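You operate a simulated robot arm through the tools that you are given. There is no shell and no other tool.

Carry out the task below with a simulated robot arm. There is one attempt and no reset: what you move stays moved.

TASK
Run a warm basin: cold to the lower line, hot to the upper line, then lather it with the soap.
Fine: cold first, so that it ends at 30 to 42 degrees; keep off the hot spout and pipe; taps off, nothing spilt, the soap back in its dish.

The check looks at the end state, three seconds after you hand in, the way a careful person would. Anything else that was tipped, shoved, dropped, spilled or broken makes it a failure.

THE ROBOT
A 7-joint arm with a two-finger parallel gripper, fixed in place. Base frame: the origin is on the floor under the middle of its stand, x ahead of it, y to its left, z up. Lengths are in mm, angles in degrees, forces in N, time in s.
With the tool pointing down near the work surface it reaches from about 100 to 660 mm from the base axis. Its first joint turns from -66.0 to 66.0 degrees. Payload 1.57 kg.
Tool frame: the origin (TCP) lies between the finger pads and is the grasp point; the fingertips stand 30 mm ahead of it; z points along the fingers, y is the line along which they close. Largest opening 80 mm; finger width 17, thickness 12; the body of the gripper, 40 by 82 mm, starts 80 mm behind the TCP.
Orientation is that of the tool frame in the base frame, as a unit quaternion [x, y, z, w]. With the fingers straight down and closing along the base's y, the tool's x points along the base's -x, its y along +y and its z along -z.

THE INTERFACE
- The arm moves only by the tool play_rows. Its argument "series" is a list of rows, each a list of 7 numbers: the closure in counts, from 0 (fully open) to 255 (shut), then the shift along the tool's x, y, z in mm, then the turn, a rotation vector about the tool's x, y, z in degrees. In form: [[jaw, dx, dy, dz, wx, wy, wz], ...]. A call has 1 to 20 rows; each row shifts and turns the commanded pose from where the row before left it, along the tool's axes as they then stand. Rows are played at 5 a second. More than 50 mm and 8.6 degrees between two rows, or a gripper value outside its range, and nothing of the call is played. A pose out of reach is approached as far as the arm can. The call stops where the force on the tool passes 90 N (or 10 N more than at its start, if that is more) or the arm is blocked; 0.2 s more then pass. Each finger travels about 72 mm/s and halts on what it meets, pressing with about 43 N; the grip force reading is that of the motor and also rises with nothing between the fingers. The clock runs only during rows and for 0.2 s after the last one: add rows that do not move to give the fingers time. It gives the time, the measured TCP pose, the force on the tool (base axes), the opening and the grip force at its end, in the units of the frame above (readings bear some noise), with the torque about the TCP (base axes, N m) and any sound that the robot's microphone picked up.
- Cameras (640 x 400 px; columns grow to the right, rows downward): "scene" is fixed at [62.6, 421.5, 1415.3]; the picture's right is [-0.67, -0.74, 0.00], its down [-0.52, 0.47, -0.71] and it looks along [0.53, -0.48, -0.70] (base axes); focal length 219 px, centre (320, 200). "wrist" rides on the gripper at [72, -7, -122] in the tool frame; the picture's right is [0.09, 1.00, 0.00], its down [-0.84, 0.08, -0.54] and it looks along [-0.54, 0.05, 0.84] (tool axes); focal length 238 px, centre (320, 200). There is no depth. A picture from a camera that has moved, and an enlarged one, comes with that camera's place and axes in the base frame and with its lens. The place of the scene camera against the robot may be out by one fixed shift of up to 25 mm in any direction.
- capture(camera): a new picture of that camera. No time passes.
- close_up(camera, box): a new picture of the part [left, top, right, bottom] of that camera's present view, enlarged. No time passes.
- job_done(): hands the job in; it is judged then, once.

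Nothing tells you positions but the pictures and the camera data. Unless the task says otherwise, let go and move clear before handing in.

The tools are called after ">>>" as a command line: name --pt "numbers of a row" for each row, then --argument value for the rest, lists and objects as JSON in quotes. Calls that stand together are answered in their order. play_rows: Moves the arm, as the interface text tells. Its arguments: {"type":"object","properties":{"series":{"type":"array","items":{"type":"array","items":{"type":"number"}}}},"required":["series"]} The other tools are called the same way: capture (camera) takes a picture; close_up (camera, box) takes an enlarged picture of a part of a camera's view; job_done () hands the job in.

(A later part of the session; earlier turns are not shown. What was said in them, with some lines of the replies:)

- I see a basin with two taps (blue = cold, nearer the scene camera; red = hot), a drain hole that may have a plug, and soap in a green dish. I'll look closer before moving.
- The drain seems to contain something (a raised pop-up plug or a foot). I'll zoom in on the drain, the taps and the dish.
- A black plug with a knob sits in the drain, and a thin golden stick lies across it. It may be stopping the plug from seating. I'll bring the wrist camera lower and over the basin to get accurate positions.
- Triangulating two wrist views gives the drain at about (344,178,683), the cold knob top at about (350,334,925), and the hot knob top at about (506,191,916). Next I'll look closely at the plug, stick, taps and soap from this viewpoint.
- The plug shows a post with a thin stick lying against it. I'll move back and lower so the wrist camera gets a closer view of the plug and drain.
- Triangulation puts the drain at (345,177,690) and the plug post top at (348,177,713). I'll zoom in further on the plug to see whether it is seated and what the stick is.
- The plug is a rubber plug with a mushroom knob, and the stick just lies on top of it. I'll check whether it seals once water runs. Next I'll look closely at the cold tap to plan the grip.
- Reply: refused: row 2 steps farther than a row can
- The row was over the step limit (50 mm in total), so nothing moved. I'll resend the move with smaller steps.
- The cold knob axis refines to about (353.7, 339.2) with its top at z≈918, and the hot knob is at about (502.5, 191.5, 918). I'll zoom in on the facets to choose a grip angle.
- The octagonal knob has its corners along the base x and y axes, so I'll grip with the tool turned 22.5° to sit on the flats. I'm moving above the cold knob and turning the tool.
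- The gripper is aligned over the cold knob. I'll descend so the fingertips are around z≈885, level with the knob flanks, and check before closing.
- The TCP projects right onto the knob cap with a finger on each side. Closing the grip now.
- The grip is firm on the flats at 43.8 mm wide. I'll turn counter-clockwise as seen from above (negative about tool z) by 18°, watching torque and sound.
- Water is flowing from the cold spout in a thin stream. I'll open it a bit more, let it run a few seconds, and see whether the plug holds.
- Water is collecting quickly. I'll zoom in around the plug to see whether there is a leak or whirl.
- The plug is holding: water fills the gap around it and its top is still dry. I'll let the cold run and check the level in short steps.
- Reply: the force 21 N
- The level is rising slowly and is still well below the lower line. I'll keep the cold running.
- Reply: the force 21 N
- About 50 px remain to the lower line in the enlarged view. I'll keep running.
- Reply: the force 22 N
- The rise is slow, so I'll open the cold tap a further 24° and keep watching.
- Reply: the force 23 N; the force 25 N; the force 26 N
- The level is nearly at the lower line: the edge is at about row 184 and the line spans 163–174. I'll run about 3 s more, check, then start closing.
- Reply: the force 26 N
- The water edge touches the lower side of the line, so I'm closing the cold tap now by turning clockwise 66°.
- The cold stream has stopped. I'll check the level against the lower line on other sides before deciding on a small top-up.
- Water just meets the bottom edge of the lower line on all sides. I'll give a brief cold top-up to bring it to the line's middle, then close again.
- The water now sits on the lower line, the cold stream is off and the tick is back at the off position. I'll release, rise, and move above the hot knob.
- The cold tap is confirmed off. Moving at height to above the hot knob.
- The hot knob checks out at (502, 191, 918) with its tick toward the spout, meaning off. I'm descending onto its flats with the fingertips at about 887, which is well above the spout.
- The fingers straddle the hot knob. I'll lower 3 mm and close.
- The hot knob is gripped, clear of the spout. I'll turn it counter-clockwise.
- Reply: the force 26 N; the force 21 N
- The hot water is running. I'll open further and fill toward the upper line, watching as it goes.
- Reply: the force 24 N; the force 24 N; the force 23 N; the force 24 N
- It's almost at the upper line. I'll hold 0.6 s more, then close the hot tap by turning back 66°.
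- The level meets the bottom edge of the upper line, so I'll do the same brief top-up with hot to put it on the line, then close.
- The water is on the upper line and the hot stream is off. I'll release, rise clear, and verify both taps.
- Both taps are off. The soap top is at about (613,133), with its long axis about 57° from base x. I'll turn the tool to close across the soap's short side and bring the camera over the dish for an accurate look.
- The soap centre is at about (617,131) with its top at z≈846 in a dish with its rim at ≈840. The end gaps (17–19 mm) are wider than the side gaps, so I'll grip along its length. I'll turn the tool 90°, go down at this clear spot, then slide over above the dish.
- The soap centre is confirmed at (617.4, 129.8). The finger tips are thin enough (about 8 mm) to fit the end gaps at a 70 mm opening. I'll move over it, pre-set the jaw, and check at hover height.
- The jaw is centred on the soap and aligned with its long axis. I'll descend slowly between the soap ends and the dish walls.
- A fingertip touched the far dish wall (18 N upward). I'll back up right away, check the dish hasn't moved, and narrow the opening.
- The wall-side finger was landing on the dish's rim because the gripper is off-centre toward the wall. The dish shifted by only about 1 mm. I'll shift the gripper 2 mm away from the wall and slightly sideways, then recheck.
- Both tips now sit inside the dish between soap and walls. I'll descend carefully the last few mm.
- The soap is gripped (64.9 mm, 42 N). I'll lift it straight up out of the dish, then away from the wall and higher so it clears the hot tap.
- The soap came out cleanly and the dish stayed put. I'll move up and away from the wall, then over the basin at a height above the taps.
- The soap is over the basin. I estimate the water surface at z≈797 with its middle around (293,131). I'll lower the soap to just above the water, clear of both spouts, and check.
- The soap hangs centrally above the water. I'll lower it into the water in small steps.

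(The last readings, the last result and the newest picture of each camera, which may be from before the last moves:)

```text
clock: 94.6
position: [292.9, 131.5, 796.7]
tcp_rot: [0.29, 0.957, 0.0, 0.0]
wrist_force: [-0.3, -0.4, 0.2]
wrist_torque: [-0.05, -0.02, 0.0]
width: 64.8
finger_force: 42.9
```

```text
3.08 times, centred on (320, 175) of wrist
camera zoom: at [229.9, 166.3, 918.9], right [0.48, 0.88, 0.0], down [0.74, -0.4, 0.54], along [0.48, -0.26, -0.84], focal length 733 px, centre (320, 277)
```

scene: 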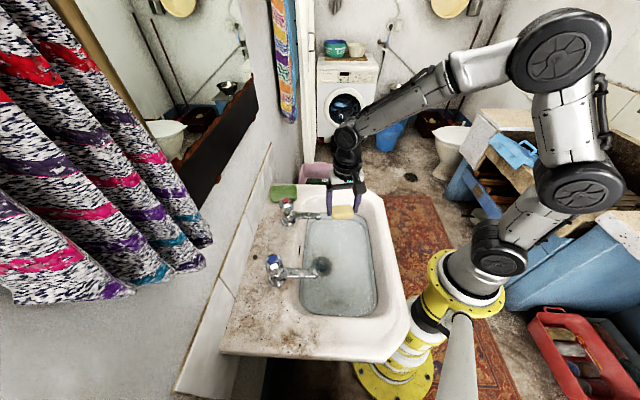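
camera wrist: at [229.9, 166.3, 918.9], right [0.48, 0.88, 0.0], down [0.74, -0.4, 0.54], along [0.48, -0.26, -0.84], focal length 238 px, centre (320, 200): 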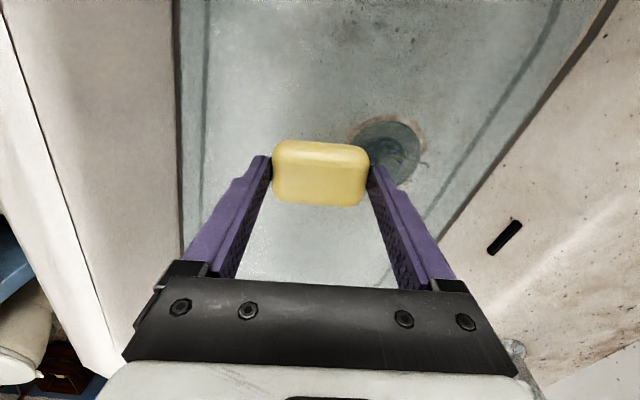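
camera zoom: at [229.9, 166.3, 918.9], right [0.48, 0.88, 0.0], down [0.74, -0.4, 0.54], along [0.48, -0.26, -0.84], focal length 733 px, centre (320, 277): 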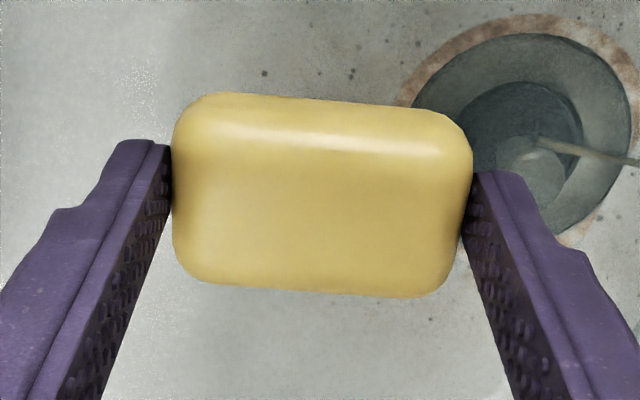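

I can't see the soap entering the water yet, so my level estimate needs checking. I'll look at the waterline edge more closely.

>>> close_up --camera "wrist" --box '[150, 60, 270, 180]'

>>> close_up --camera "wrist" --box '[400, 60, 640, 300]'

>>> close_up --camera "scene" --box '[290, 200, 400, 330]'

```text
3.33 times, centred on (210, 120) of wrist
camera zoom: at [229.9, 166.3, 918.9], right [0.48, 0.88, 0.0], down [0.74, -0.4, 0.54], along [0.48, -0.26, -0.84], focal length 794 px, centre (687, 467)
```

zoom: 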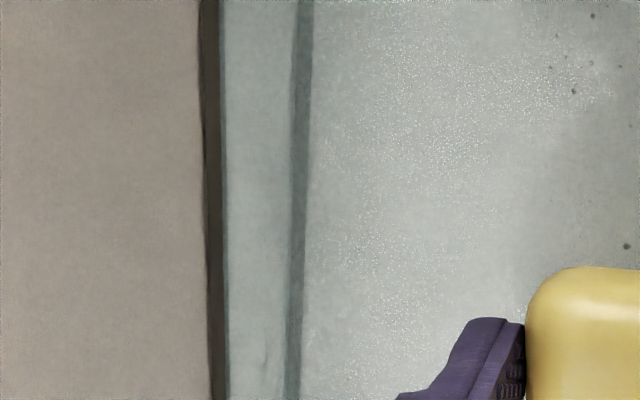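

```text
1.67 times, centred on (520, 180) of wrist
camera zoom: at [229.9, 166.3, 918.9], right [0.48, 0.88, 0.0], down [0.74, -0.4, 0.54], along [0.48, -0.26, -0.84], focal length 397 px, centre (-13, 233)
```

zoom: 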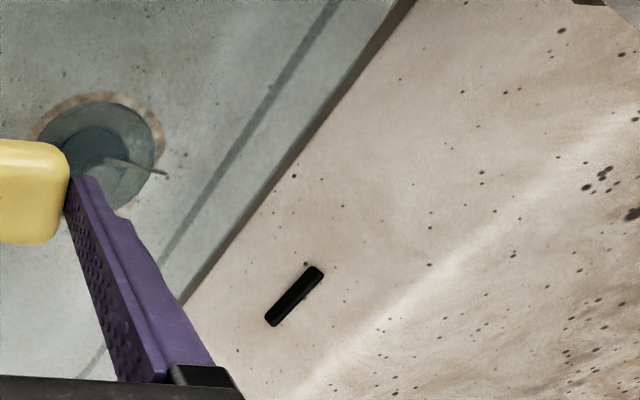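

```text
3.08 times, centred on (345, 265) of scene
camera zoom: at [62.6, 421.5, 1415.3], right [-0.67, -0.74, 0.0], down [-0.52, 0.47, -0.71], along [0.53, -0.48, -0.7], focal length 673 px, centre (243, 0)
```

zoom: 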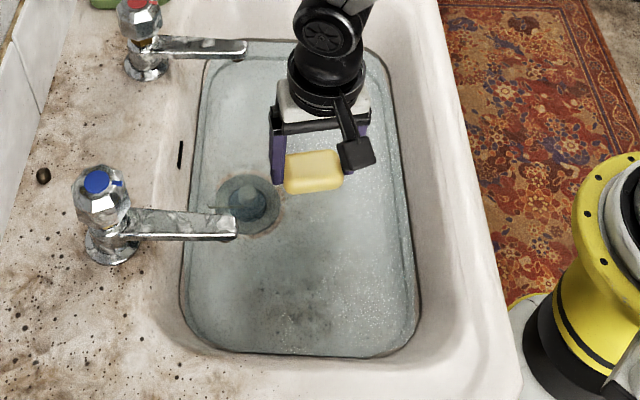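

The waterline estimate is sensitive (757–783), so I'll just lower in small steps and watch for the soap dipping in. The floor is still about 60 mm below it.

>>> play_rows --pt "255 0 0 6 0 0 0" --pt "255 0 0 6 0 0 0" --pt "255 0 0 0 0 0 0"

>>> close_up --camera "scene" --box '[330, 235, 380, 275]'

>>> capture --camera "wrist"

```text
clock: 95.4
position: [292.5, 132.2, 784.3]
tcp_rot: [0.29, 0.957, 0.0, 0.0]
wrist_force: [-1.1, -0.2, -1.1]
wrist_torque: [-0.01, -0.03, -0.01]
width: 64.7
finger_force: 43.3
```

```text
10.00 times, centred on (355, 255) of scene
camera zoom: at [62.6, 421.5, 1415.3], right [-0.67, -0.74, 0.0], down [-0.52, 0.47, -0.71], along [0.53, -0.48, -0.7], focal length 2187 px, centre (-30, -350)
```

zoom: 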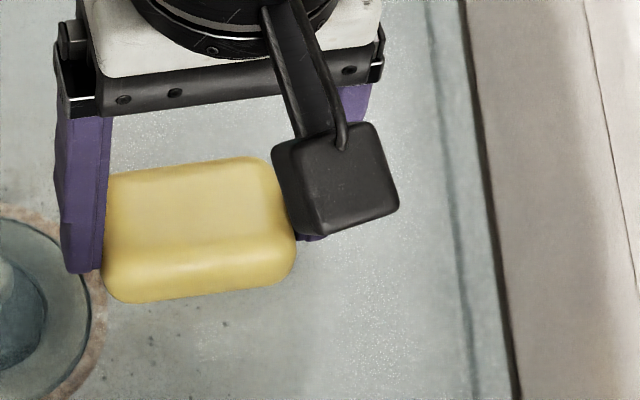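

```text
taken
camera wrist: at [228.9, 166.3, 906.4], right [0.48, 0.88, 0.0], down [0.74, -0.4, 0.54], along [0.48, -0.26, -0.84], focal length 238 px, centre (320, 200)
```

wrist: 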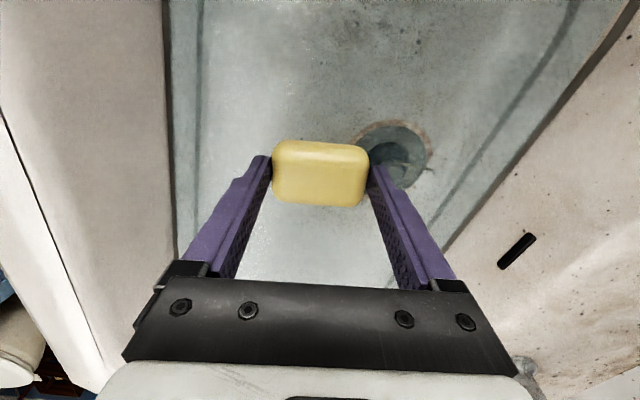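

>>> play_rows --pt "255 0 0 6 0 0 0" --pt "255 0 0 6 0 0 0" --pt "255 0 0 0 0 0 0"

>>> close_up --camera "scene" --box '[330, 235, 380, 275]'

>>> close_up --camera "wrist" --box '[140, 60, 260, 180]'

```text
clock: 96.2
position: [293.2, 129.5, 772.1]
tcp_rot: [0.29, 0.957, 0.0, 0.0]
wrist_force: [0.0, -0.7, -1.4]
wrist_torque: [0.01, 0.01, 0.04]
width: 65.1
finger_force: 42.6
```

```text
10.00 times, centred on (355, 255) of scene
camera zoom: at [62.6, 421.5, 1415.3], right [-0.67, -0.74, 0.0], down [-0.52, 0.47, -0.71], along [0.53, -0.48, -0.7], focal length 2187 px, centre (-30, -350)
```

zoom: 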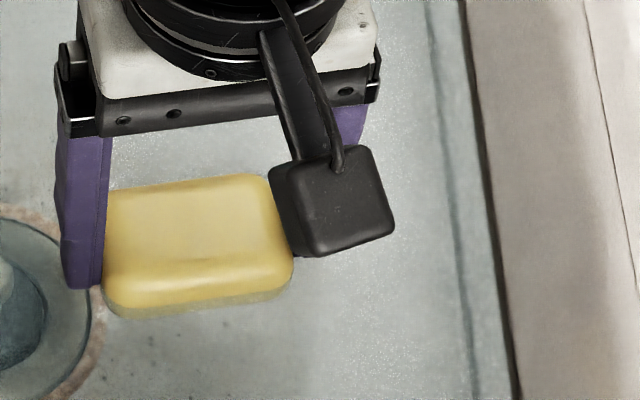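

```text
3.33 times, centred on (200, 120) of wrist
camera zoom: at [229.3, 165.2, 894.1], right [0.48, 0.88, 0.0], down [0.74, -0.4, 0.54], along [0.48, -0.26, -0.84], focal length 794 px, centre (720, 467)
```

zoom: 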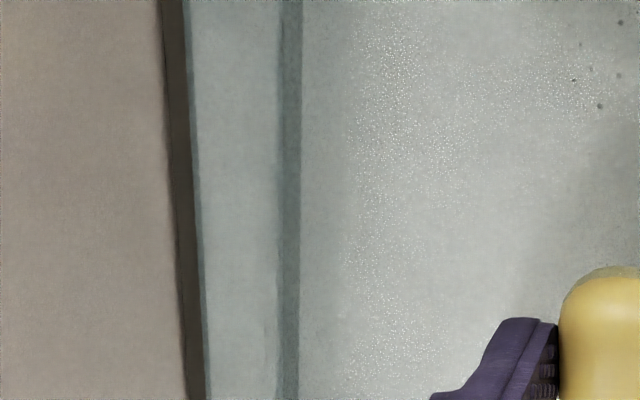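

The soap's lower edge is now in the water, so the surface is at z≈738. I'll lower until it's just submerged and start gentle strokes, keeping well away from both spouts.

>>> play_rows --pt "255 0 0 6 0 0 0" --pt "255 0 0 6 0 0 0" --pt "255 0 0 5 0 0 0" --pt "255 15 0 0 0 0 0" --pt "255 15 0 0 0 0 0" --pt "255 0 8 0 0 0 0" --pt "255 -15 0 0 0 0 0" --pt "255 -15 0 0 0 0 0" --pt "255 -15 0 0 0 0 0" --pt "255 -15 0 0 0 0 0" --pt "255 0 -8 0 0 0 0" --pt "255 15 0 0 0 0 0" --pt "255 15 0 0 0 0 0"

>>> close_up --camera "scene" --box '[290, 200, 400, 330]'

>>> capture --camera "wrist"

```text
clock: 99.0
position: [294.2, 130.9, 754.3]
tcp_rot: [0.29, 0.957, -0.001, 0.0]
wrist_force: [-0.1, 0.3, -0.9]
wrist_torque: [0.01, 0.02, -0.02]
width: 65.0
finger_force: 42.9
```

```text
3.08 times, centred on (345, 265) of scene
camera zoom: at [62.6, 421.4, 1415.3], right [-0.67, -0.74, 0.0], down [-0.52, 0.47, -0.71], along [0.53, -0.48, -0.7], focal length 673 px, centre (243, 0)
```

zoom: 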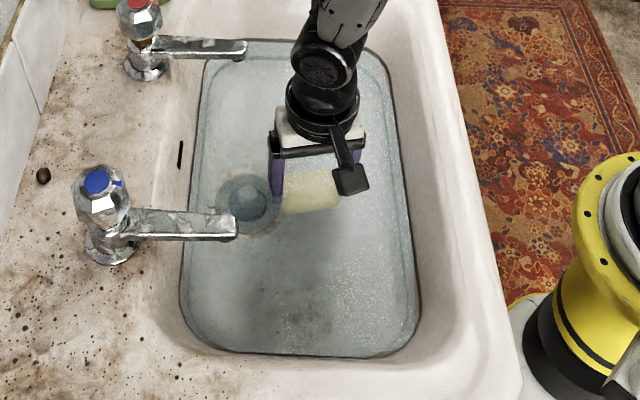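

```text
taken
camera wrist: at [230.5, 165.3, 876.2], right [0.48, 0.88, 0.0], down [0.74, -0.4, 0.54], along [0.48, -0.26, -0.84], focal length 238 px, centre (320, 200)
```

wrist: 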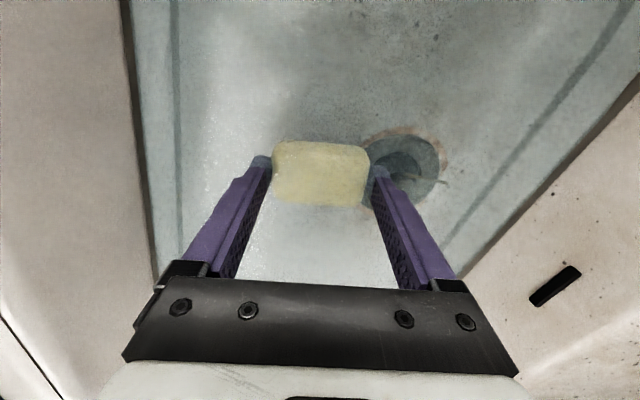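

The soap is submerged and held firmly. I'll continue with longer back-and-forth strokes to raise a lather.

>>> play_rows --pt "255 20 0 0 0 0 0" --pt "255 20 0 0 0 0 0" --pt "255 -20 0 0 0 0 0" --pt "255 -20 0 0 0 0 0" --pt "255 -20 0 0 0 0 0" --pt "255 -20 0 0 0 0 0" --pt "255 20 0 0 0 0 0" --pt "255 20 0 0 0 0 0" --pt "255 20 0 0 0 0 0" --pt "255 20 0 0 0 0 0" --pt "255 -20 0 0 0 0 0" --pt "255 -20 0 0 0 0 0" --pt "255 -20 0 0 0 0 0" --pt "255 -20 0 0 0 0 0" --pt "255 20 0 0 0 0 0" --pt "255 20 0 0 0 0 0" --pt "255 20 0 0 0 0 0" --pt "255 20 0 0 0 0 0" --pt "255 -20 0 0 0 0 0" --pt "255 -20 0 0 0 0 0"

>>> close_up --camera "scene" --box '[290, 200, 400, 330]'

>>> capture --camera "wrist"

```text
clock: 103.2
position: [294.5, 131.4, 754.0]
tcp_rot: [0.29, 0.957, 0.0, 0.0]
wrist_force: [0.1, 0.4, -1.5]
wrist_torque: [0.0, 0.0, 0.04]
width: 65.1
finger_force: 43.0
```

```text
3.08 times, centred on (345, 265) of scene
camera zoom: at [62.6, 421.5, 1415.3], right [-0.67, -0.74, 0.0], down [-0.52, 0.47, -0.71], along [0.53, -0.48, -0.7], focal length 673 px, centre (243, 0)
```

zoom: 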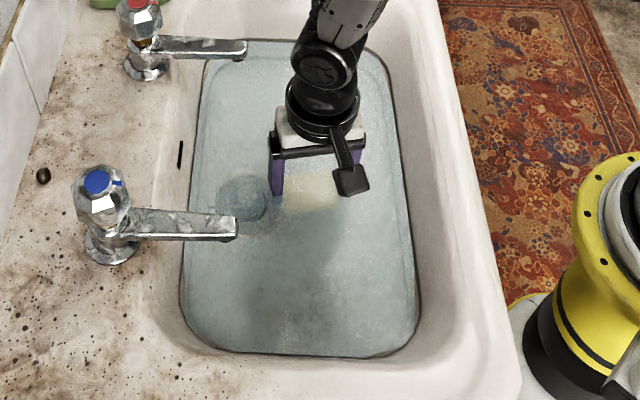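

```text
taken
camera wrist: at [230.1, 165.5, 876.0], right [0.48, 0.88, 0.0], down [0.74, -0.4, 0.54], along [0.48, -0.26, -0.84], focal length 238 px, centre (320, 200)
```

wrist: 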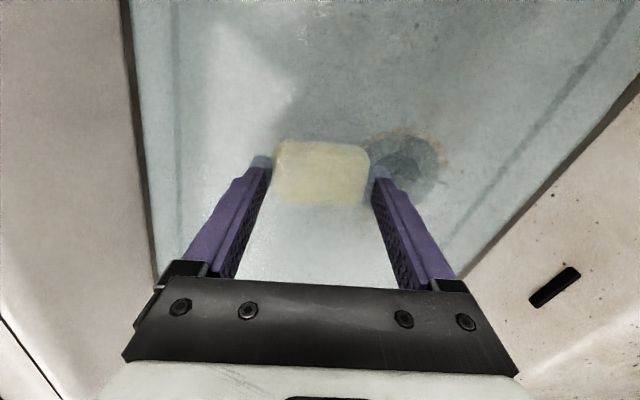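

The water is becoming cloudy with soap. I'll keep lathering.

>>> play_rows --pt "255 20 0 0 0 0 0" --pt "255 20 0 0 0 0 0" --pt "255 -20 0 0 0 0 0" --pt "255 -20 0 0 0 0 0" --pt "255 -20 0 0 0 0 0" --pt "255 -20 0 0 0 0 0" --pt "255 20 0 0 0 0 0" --pt "255 20 0 0 0 0 0" --pt "255 20 0 0 0 0 0" --pt "255 20 0 0 0 0 0" --pt "255 -20 0 0 0 0 0" --pt "255 -20 0 0 0 0 0" --pt "255 -20 0 0 0 0 0" --pt "255 -20 0 0 0 0 0" --pt "255 20 0 0 0 0 0" --pt "255 20 0 0 0 0 0" --pt "255 20 0 0 0 0 0" --pt "255 20 0 0 0 0 0" --pt "255 -20 0 0 0 0 0" --pt "255 -20 0 0 0 0 0"

>>> play_rows --pt "255 20 0 0 0 0 0" --pt "255 20 0 0 0 0 0" --pt "255 -20 0 0 0 0 0" --pt "255 -20 0 0 0 0 0" --pt "255 -20 0 0 0 0 0" --pt "255 -20 0 0 0 0 0" --pt "255 20 0 0 0 0 0" --pt "255 20 0 0 0 0 0" --pt "255 20 0 0 0 0 0" --pt "255 20 0 0 0 0 0" --pt "255 -20 0 0 0 0 0" --pt "255 -20 0 0 0 0 0" --pt "255 -20 0 0 0 0 0" --pt "255 -20 0 0 0 0 0" --pt "255 20 0 0 0 0 0" --pt "255 20 0 0 0 0 0" --pt "255 20 0 0 0 0 0" --pt "255 20 0 0 0 0 0" --pt "255 -20 0 0 0 0 0" --pt "255 -20 0 0 0 0 0"

>>> close_up --camera "scene" --box '[290, 200, 400, 330]'

>>> capture --camera "wrist"

```text
clock: 107.4
position: [294.3, 131.3, 755.3]
tcp_rot: [0.289, 0.957, 0.001, 0.0]
wrist_force: [-0.2, -0.2, -0.8]
wrist_torque: [0.01, 0.0, 0.03]
width: 65.1
finger_force: 43.2
```

```text
clock: 111.6
position: [294.4, 131.2, 753.1]
tcp_rot: [0.29, 0.957, 0.0, -0.001]
wrist_force: [0.5, 0.1, 0.2]
wrist_torque: [0.01, 0.01, 0.0]
width: 64.7
finger_force: 43.1
```

```text
3.08 times, centred on (345, 265) of scene
camera zoom: at [62.6, 421.5, 1415.3], right [-0.67, -0.74, 0.0], down [-0.52, 0.47, -0.71], along [0.53, -0.48, -0.7], focal length 673 px, centre (243, 0)
```

zoom: 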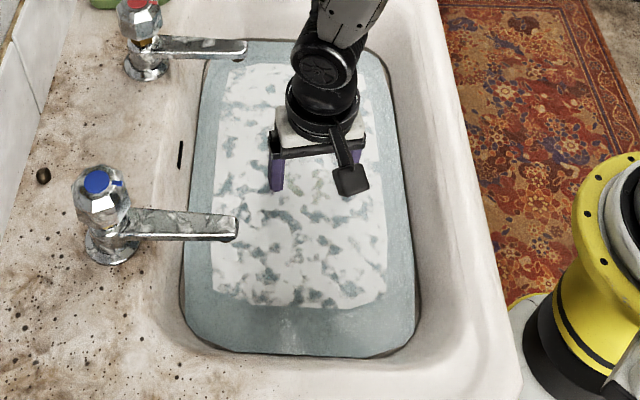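

```text
taken
camera wrist: at [230.5, 165.0, 875.6], right [0.48, 0.88, 0.0], down [0.74, -0.4, 0.54], along [0.48, -0.26, -0.84], focal length 238 px, centre (320, 200)
```

wrist: 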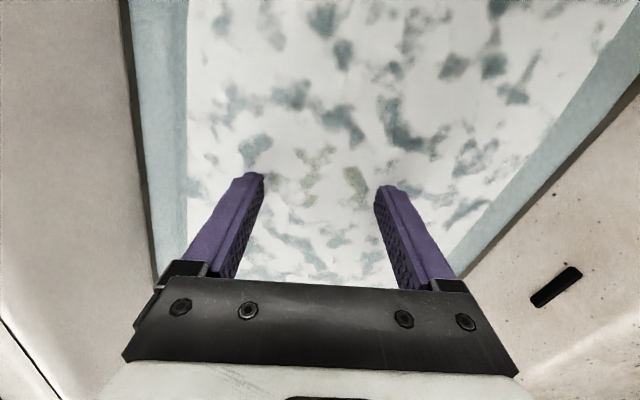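

Foam now covers most of the surface. One more set of strokes for a proper lather, then I'll lift the soap out and let it drip over the basin.

>>> play_rows --pt "255 20 0 0 0 0 0" --pt "255 20 0 0 0 0 0" --pt "255 -20 0 0 0 0 0" --pt "255 -20 0 0 0 0 0" --pt "255 -20 0 0 0 0 0" --pt "255 -20 0 0 0 0 0" --pt "255 20 0 0 0 0 0" --pt "255 20 0 0 0 0 0" --pt "255 20 0 0 0 0 0" --pt "255 20 0 0 0 0 0" --pt "255 -20 0 0 0 0 0" --pt "255 -20 0 0 0 0 0" --pt "255 -20 0 0 0 0 0" --pt "255 -20 0 0 0 0 0" --pt "255 20 0 0 0 0 0" --pt "255 20 0 0 0 0 0" --pt "255 20 0 0 0 0 0" --pt "255 20 0 0 0 0 0" --pt "255 -20 0 0 0 0 0" --pt "255 -20 0 0 0 0 0"

>>> close_up --camera "scene" --box '[290, 200, 400, 330]'

```text
clock: 115.8
position: [292.6, 130.0, 753.8]
tcp_rot: [0.29, 0.957, 0.0, 0.0]
wrist_force: [-0.1, 0.4, 0.4]
wrist_torque: [0.0, -0.03, -0.01]
width: 65.2
finger_force: 43.0
```

```text
3.08 times, centred on (345, 265) of scene
camera zoom: at [62.6, 421.5, 1415.3], right [-0.67, -0.74, 0.0], down [-0.52, 0.47, -0.71], along [0.53, -0.48, -0.7], focal length 673 px, centre (243, 0)
```

zoom: 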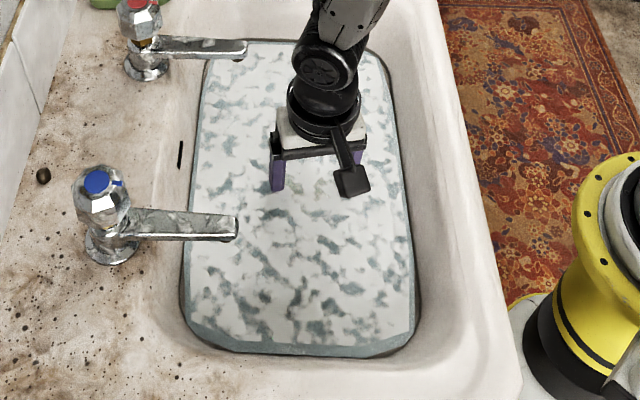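

The lather covers the whole basin. I'll lift the soap out slowly and let it drip over the water.

>>> play_rows --pt "255 0 0 -8 0 0 0" --pt "255 0 0 -8 0 0 0" --pt "255 0 0 -8 0 0 0" --pt "255 0 0 -10 0 0 0" --pt "255 0 0 -12 0 0 0" --pt "255 0 0 -15 0 0 0" --pt "255 0 0 0 0 0 0" --pt "255 0 0 0 0 0 0" --pt "255 0 0 0 0 0 0" --pt "255 0 0 0 0 0 0" --pt "255 0 0 0 0 0 0" --pt "255 0 0 0 0 0 0" --pt "255 0 0 0 0 0 0" --pt "255 0 0 0 0 0 0" --pt "255 0 0 0 0 0 0" --pt "255 0 0 0 0 0 0" --pt "255 0 0 0 0 0 0" --pt "255 0 0 0 0 0 0" --pt "255 0 0 0 0 0 0" --pt "255 0 0 0 0 0 0"

>>> close_up --camera "scene" --box '[250, 160, 410, 320]'

>>> capture --camera "wrist"

```text
clock: 120.0
position: [294.2, 131.8, 816.8]
tcp_rot: [0.291, 0.957, 0.0, 0.0]
wrist_force: [0.3, -0.2, -0.7]
wrist_torque: [-0.01, 0.01, 0.04]
width: 64.6
finger_force: 42.9
```

```text
2.50 times, centred on (330, 240) of scene
camera zoom: at [62.6, 421.5, 1415.3], right [-0.67, -0.74, 0.0], down [-0.52, 0.47, -0.71], along [0.53, -0.48, -0.7], focal length 547 px, centre (295, 100)
```

zoom: 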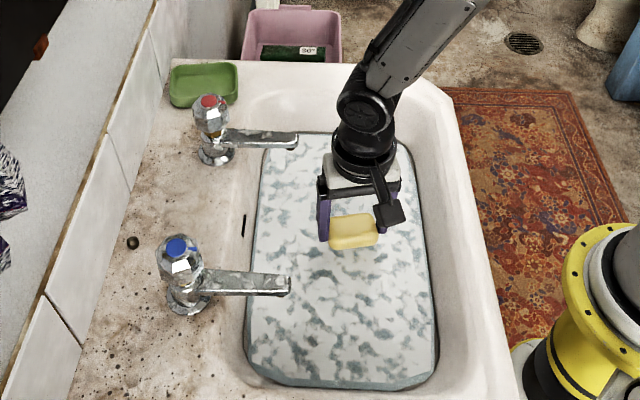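

```text
taken
camera wrist: at [230.3, 165.9, 938.3], right [0.48, 0.88, 0.0], down [0.74, -0.4, 0.54], along [0.48, -0.26, -0.84], focal length 238 px, centre (320, 200)
```

wrist: 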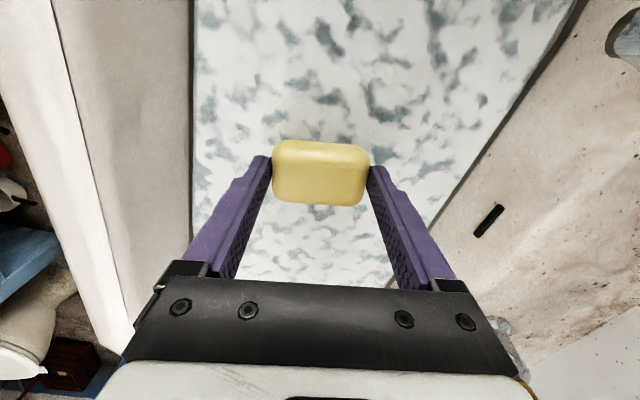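

The soap is held exactly as before and isn't dripping. I'll rise and retrace the path toward the dish.

>>> play_rows --pt "255 0 0 -30 0 0 0" --pt "255 0 0 -30 0 0 0" --pt "255 0 0 -30 0 0 0" --pt "255 0 0 -30 0 0 0" --pt "255 0 0 -30 0 0 0" --pt "255 -20.8 2 0 0 0 0" --pt "255 -20.8 2 0 0 0 0" --pt "255 -34.9 16.8 0 0 0 0" --pt "255 -34.9 16.8 0 0 0 0" --pt "255 -34.9 16.8 0 0 0 0" --pt "255 -34.9 16.7 0 0 0 0" --pt "255 -34.9 16.7 0 0 0 0" --pt "255 -34.8 16.7 0 0 0 0" --pt "255 0 0 0 0 0 0"

>>> capture --camera "wrist"

>>> close_up --camera "scene" --box '[240, 100, 360, 220]'

```text
clock: 123.0
position: [559.9, 78.8, 962.8]
tcp_rot: [0.29, 0.957, 0.0, -0.001]
wrist_force: [-0.3, -0.7, -0.5]
wrist_torque: [0.03, 0.05, -0.02]
width: 64.8
finger_force: 43.2
```

```text
taken
camera wrist: at [496.3, 113.7, 1084.7], right [0.48, 0.88, 0.0], down [0.74, -0.4, 0.54], along [0.48, -0.26, -0.84], focal length 238 px, centre (320, 200)
```

wrist: 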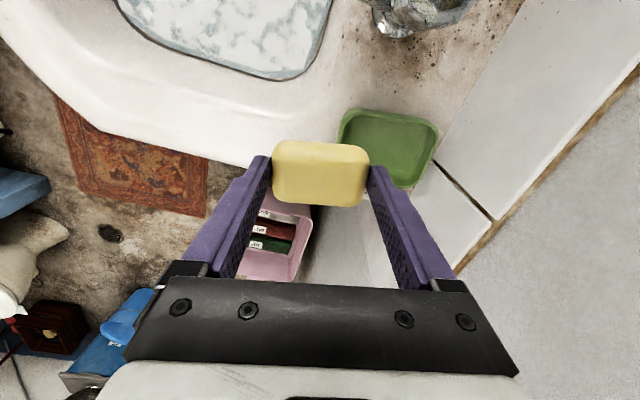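

```text
3.33 times, centred on (300, 160) of scene
camera zoom: at [62.6, 421.5, 1415.3], right [-0.67, -0.74, 0.0], down [-0.52, 0.47, -0.71], along [0.53, -0.48, -0.7], focal length 729 px, centre (387, 333)
```

zoom: 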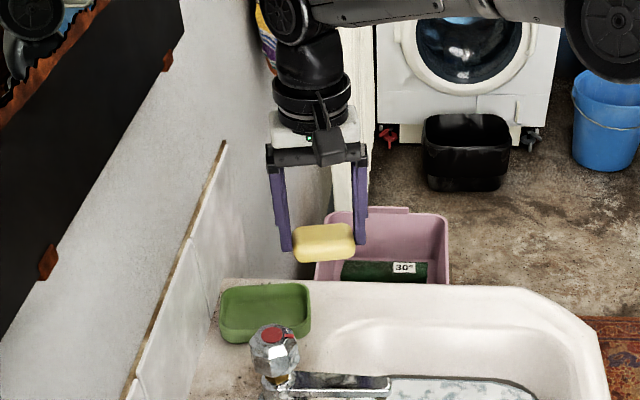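

The empty dish is in clear view, so I'll measure its interior to place the soap centrally.

>>> close_up --camera "wrist" --box '[330, 100, 450, 200]'

>>> play_rows --pt "255 -5.4 24.4 20.7 0 0 0" --pt "255 -5.4 24.4 20.7 0 0 0" --pt "255 -5.4 24.4 20.6 0 0 0" --pt "255 0 0 0 0 0 0" --pt "255 0 0 0 0 0 0"

>>> close_up --camera "wrist" --box '[240, 80, 400, 220]'

>>> close_up --camera "scene" --box '[260, 150, 310, 210]'

```text
4.00 times, centred on (390, 150) of wrist
camera zoom: at [496.3, 113.7, 1084.7], right [0.48, 0.88, 0.0], down [0.74, -0.4, 0.54], along [0.48, -0.26, -0.84], focal length 953 px, centre (40, 400)
```

zoom: 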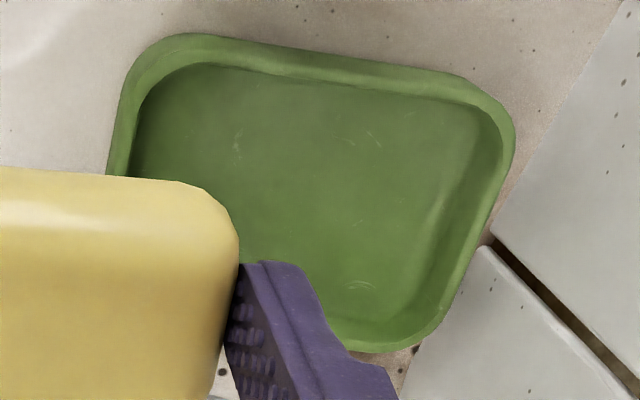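

```text
clock: 124.2
position: [612.5, 128.5, 902.3]
tcp_rot: [0.29, 0.957, -0.001, 0.0]
wrist_force: [-0.5, 0.4, -0.8]
wrist_torque: [0.01, 0.0, 0.0]
width: 64.9
finger_force: 43.6
```

```text
2.86 times, centred on (320, 150) of wrist
camera zoom: at [549.9, 163.6, 1024.2], right [0.48, 0.88, 0.0], down [0.74, -0.4, 0.54], along [0.48, -0.26, -0.84], focal length 681 px, centre (320, 343)
```

zoom: 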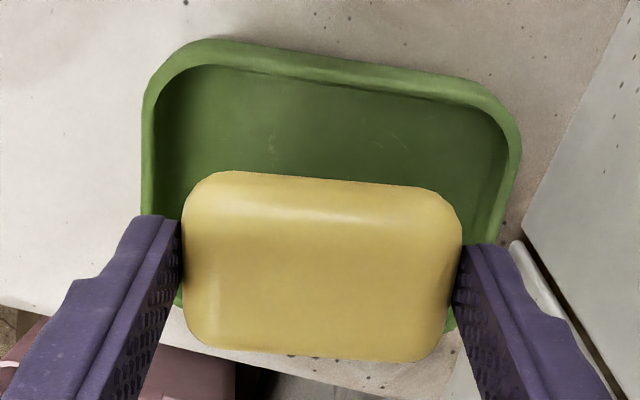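

```text
6.67 times, centred on (285, 180) of scene
camera zoom: at [62.6, 421.5, 1415.3], right [-0.67, -0.74, 0.0], down [-0.52, 0.47, -0.71], along [0.53, -0.48, -0.7], focal length 1458 px, centre (553, 333)
```

zoom: 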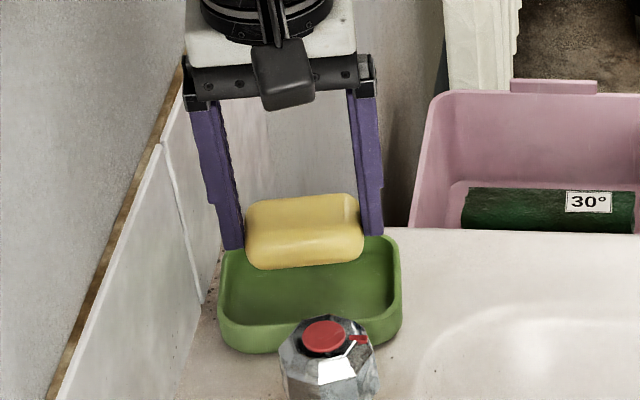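

I'm back at the same pose above the dish. I'll descend gently to the same height as at pickup.

>>> play_rows --pt "255 0 0 12 0 0 0" --pt "255 0 0 12 0 0 0" --pt "255 0 0 7 0 0 0" --pt "255 0 0 0 0 0 0"

>>> close_up --camera "wrist" --box '[240, 80, 400, 220]'

>>> close_up --camera "scene" --box '[264, 178, 304, 208]'

```text
clock: 125.2
position: [613.3, 129.9, 871.4]
tcp_rot: [0.29, 0.957, 0.0, 0.0]
wrist_force: [0.0, 0.0, -0.9]
wrist_torque: [-0.02, 0.0, -0.04]
width: 64.7
finger_force: 43.0
```

```text
2.86 times, centred on (320, 150) of wrist
camera zoom: at [549.9, 165.0, 993.3], right [0.48, 0.88, 0.0], down [0.74, -0.4, 0.54], along [0.48, -0.26, -0.84], focal length 681 px, centre (320, 343)
```

zoom: 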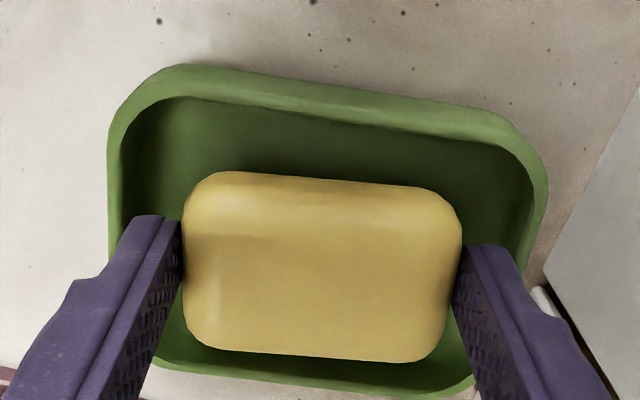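

```text
13.33 times, centred on (284, 193) of scene
camera zoom: at [62.6, 421.5, 1415.3], right [-0.67, -0.74, 0.0], down [-0.52, 0.47, -0.71], along [0.53, -0.48, -0.7], focal length 2916 px, centre (800, 293)
```

zoom: 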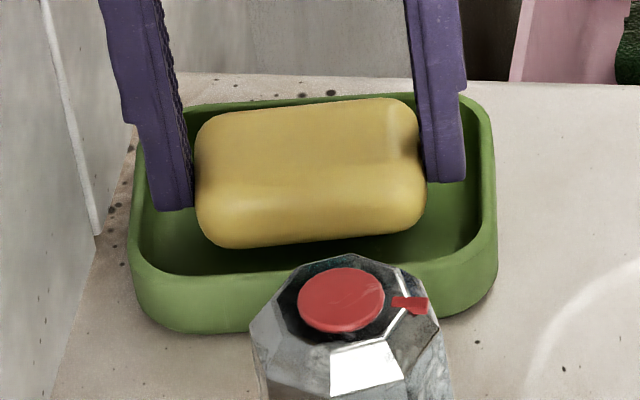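

>>> play_rows --pt "255 0 0 4 0 0 0" --pt "255 0 0 3 0 0 0" --pt "255 0 0 1.5 0 0 0" --pt "255 0 0 0 0 0 0"

>>> close_up --camera "scene" --box '[264, 178, 304, 208]'

```text
clock: 126.2
position: [612.5, 131.4, 863.9]
tcp_rot: [0.289, 0.957, 0.0, 0.0]
wrist_force: [0.7, -0.4, -0.3]
wrist_torque: [0.01, 0.02, 0.03]
width: 64.9
finger_force: 42.9
```

```text
13.33 times, centred on (284, 193) of scene
camera zoom: at [62.6, 421.5, 1415.3], right [-0.67, -0.74, 0.0], down [-0.52, 0.47, -0.71], along [0.53, -0.48, -0.7], focal length 2916 px, centre (800, 293)
```

zoom: 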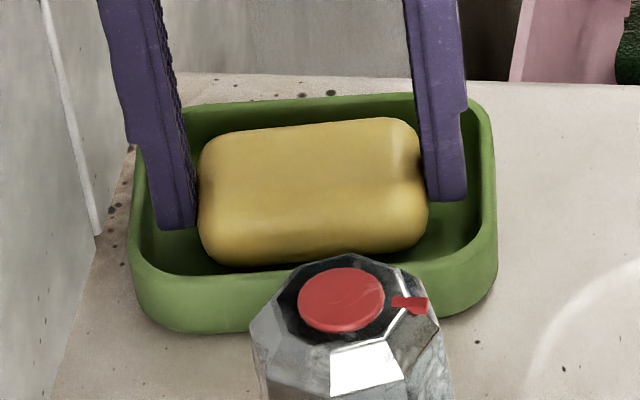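

The soap is back at its original spot, within about 0.5 mm of the dish floor. I'll open only to 70 mm, then rise straight up.

>>> play_rows --pt "40 0 0 0 0 0 0" --pt "33 0 0 0 0 0 0" --pt "32 0 0 0 0 0 0" --pt "32 0 0 0 0 0 0"

>>> close_up --camera "wrist" --box '[240, 80, 400, 220]'

>>> close_up --camera "scene" --box '[264, 178, 304, 208]'

```text
clock: 127.2
position: [612.8, 132.0, 864.1]
tcp_rot: [0.29, 0.957, 0.0, 0.0]
wrist_force: [0.6, -0.6, -0.3]
wrist_torque: [-0.01, 0.02, 0.02]
width: 69.7
finger_force: 0.1
```

```text
2.86 times, centred on (320, 150) of wrist
camera zoom: at [550.2, 165.1, 985.7], right [0.48, 0.88, 0.0], down [0.74, -0.4, 0.54], along [0.48, -0.26, -0.84], focal length 681 px, centre (320, 343)
```

zoom: 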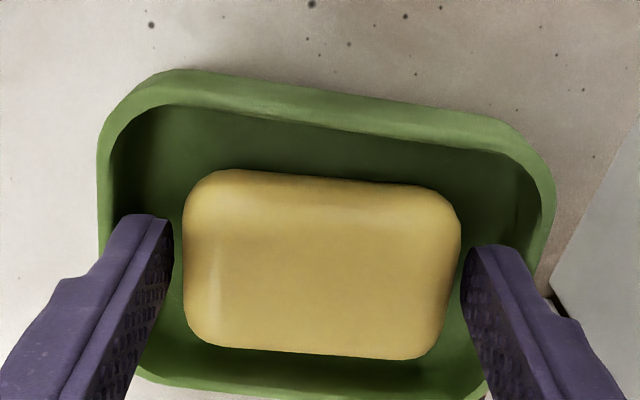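

```text
13.33 times, centred on (284, 193) of scene
camera zoom: at [62.6, 421.5, 1415.3], right [-0.67, -0.74, 0.0], down [-0.52, 0.47, -0.71], along [0.53, -0.48, -0.7], focal length 2916 px, centre (800, 293)
```

zoom: 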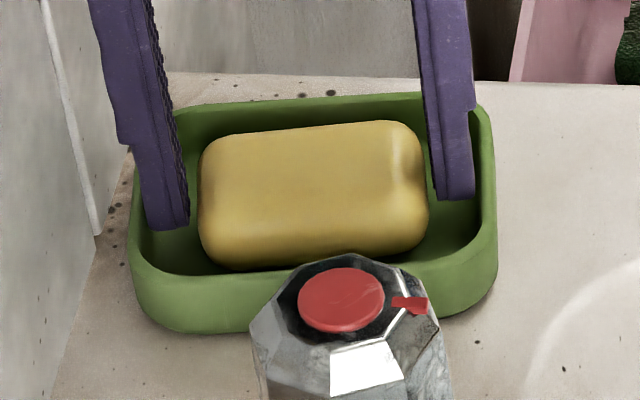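

The soap is released and sits in its dish. I'll rise straight up, then move away from the wall to a clear pose and inspect everything.

>>> play_rows --pt "32 0 0 -8 0 0 0" --pt "32 0 0 -12 0 0 0" --pt "32 0 0 -20 0 0 0" --pt "32 5.4 -24.4 -20.7 0 0 0" --pt "32 5.4 -24.4 -20.7 0 0 0" --pt "32 5.4 -24.4 -20.6 0 0 0" --pt "20 20 -25 -25 0 0 0" --pt "0 20 -25 -25 0 0 0" --pt "0 0 0 0 0 0 0"

>>> capture --camera "scene"

>>> close_up --camera "scene" --box '[240, 170, 400, 320]'

>>> capture --camera "wrist"

```text
clock: 129.2
position: [500.2, 63.0, 1015.0]
tcp_rot: [0.291, 0.957, 0.001, 0.0]
wrist_force: [0.0, 0.2, 0.5]
wrist_torque: [-0.02, 0.04, 0.0]
width: 80.0
finger_force: 0.1
```

```text
taken
```

scene: 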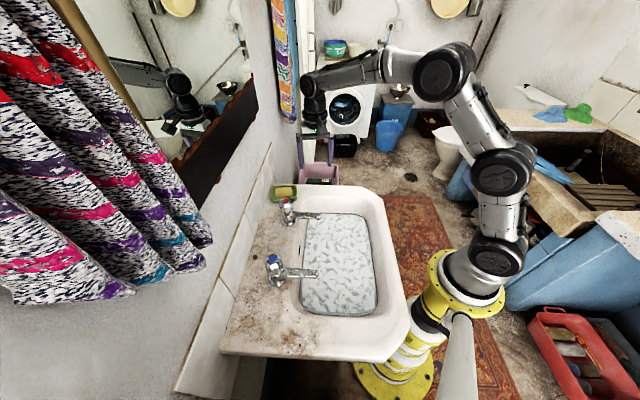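

```text
2.67 times, centred on (320, 245) of scene
camera zoom: at [62.6, 421.5, 1415.3], right [-0.67, -0.74, 0.0], down [-0.52, 0.47, -0.71], along [0.53, -0.48, -0.7], focal length 583 px, centre (320, 80)
```

zoom: 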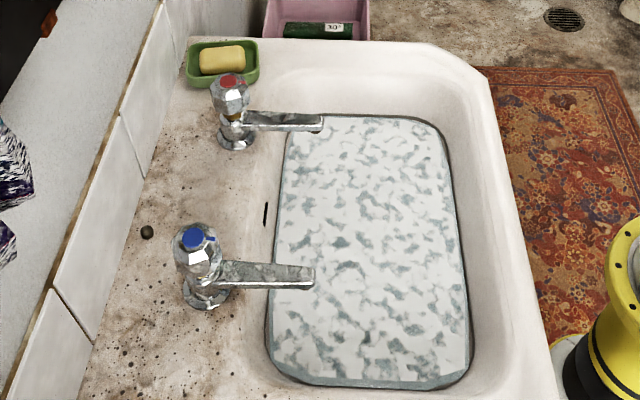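

```text
taken
camera wrist: at [437.0, 96.0, 1136.6], right [0.48, 0.88, 0.0], down [0.74, -0.4, 0.54], along [0.48, -0.26, -0.84], focal length 238 px, centre (320, 200)
```

wrist: 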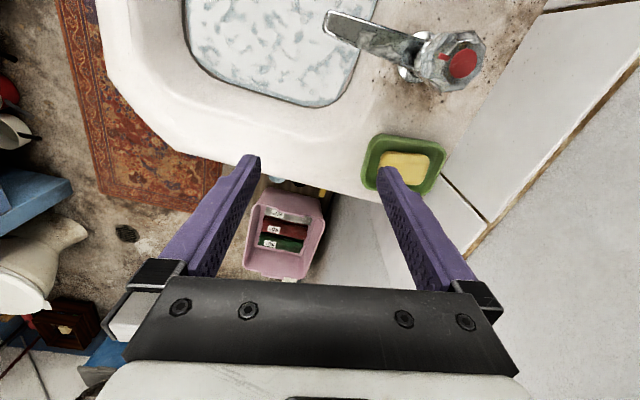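

Everything looks in order. I'll make final close checks on the water level, taps and dish.

>>> close_up --camera "scene" --box '[325, 210, 350, 228]'

>>> close_up --camera "scene" --box '[262, 178, 332, 232]'

>>> close_up --camera "scene" --box '[260, 245, 330, 300]'

>>> close_up --camera "wrist" --box '[310, 0, 500, 220]'

```text
16.00 times, centred on (338, 219) of scene
camera zoom: at [62.6, 421.5, 1415.3], right [-0.67, -0.74, 0.0], down [-0.52, 0.47, -0.71], along [0.53, -0.48, -0.7], focal length 3500 px, centre (40, -104)
```

zoom: 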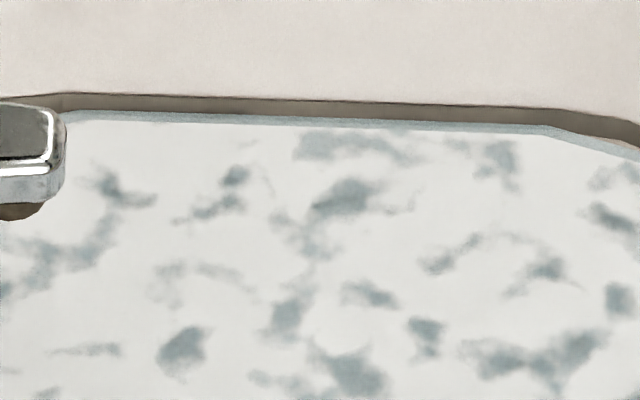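

```text
7.41 times, centred on (297, 205) of scene
camera zoom: at [62.6, 421.5, 1415.3], right [-0.67, -0.74, 0.0], down [-0.52, 0.47, -0.71], along [0.53, -0.48, -0.7], focal length 1620 px, centre (490, 163)
```

zoom: 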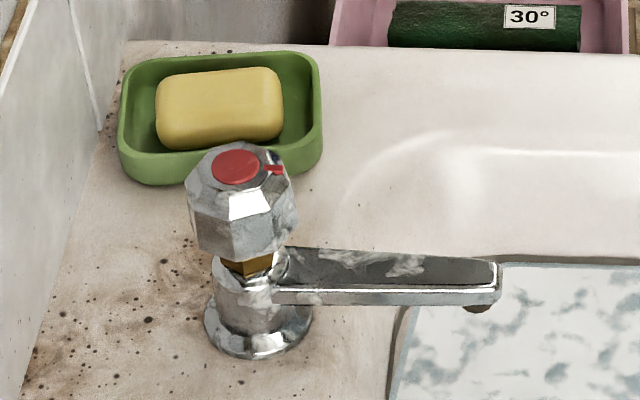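

```text
7.27 times, centred on (295, 272) of scene
camera zoom: at [62.6, 421.5, 1415.3], right [-0.67, -0.74, 0.0], down [-0.52, 0.47, -0.71], along [0.53, -0.48, -0.7], focal length 1591 px, centre (502, -327)
```

zoom: 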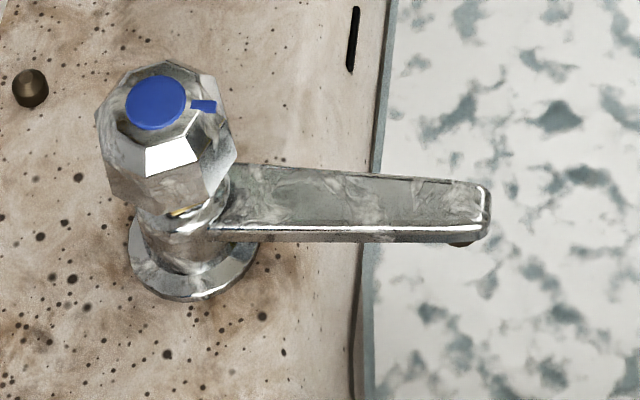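

```text
1.82 times, centred on (405, 110) of wrist
camera zoom: at [437.0, 96.0, 1136.6], right [0.48, 0.88, 0.0], down [0.74, -0.4, 0.54], along [0.48, -0.26, -0.84], focal length 433 px, centre (166, 364)
```

zoom: 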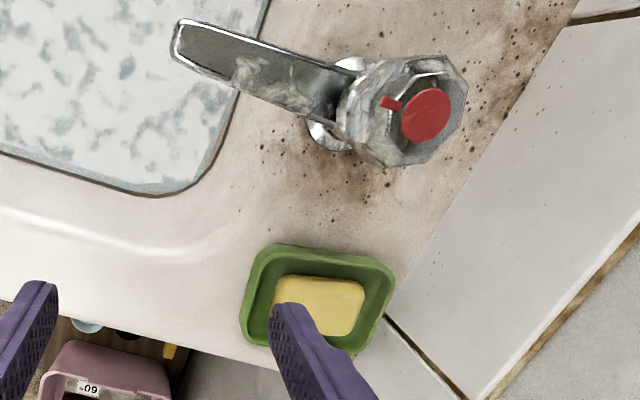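

The water sits on the upper line under a full lather and both taps are off with no stream. The soap is in its dish, nothing is spilt, and the arm is clear with its gripper open, so I'm handing in.

>>> job_done

```text
The job is handed in.
```

The basin is filled and lathered, and I've handed the job in. I couldn't measure the water temperature, so I can't confirm it landed at 30 to 42 degrees.

- **Filling:** I ran cold to the lower line first, then hot to the upper line. The plug held, and the final level still sat on the upper line.
- **Taps:** Both knobs are back at off, with no water running from either spout.
- **Lather:** Foam covered the whole surface after I worked the soap back and forth in the water.
- **Soap and dish:** The soap is back in its dish. While first reaching for it, a fingertip pressed on the dish's rim (about 18 N) and shifted the dish by about 1 mm.
- **Keeping clear:** The arm only gripped the hot knob and stayed off the hot spout and pipe. I saw no water outside the basin. The gripper is open and clear of everything.
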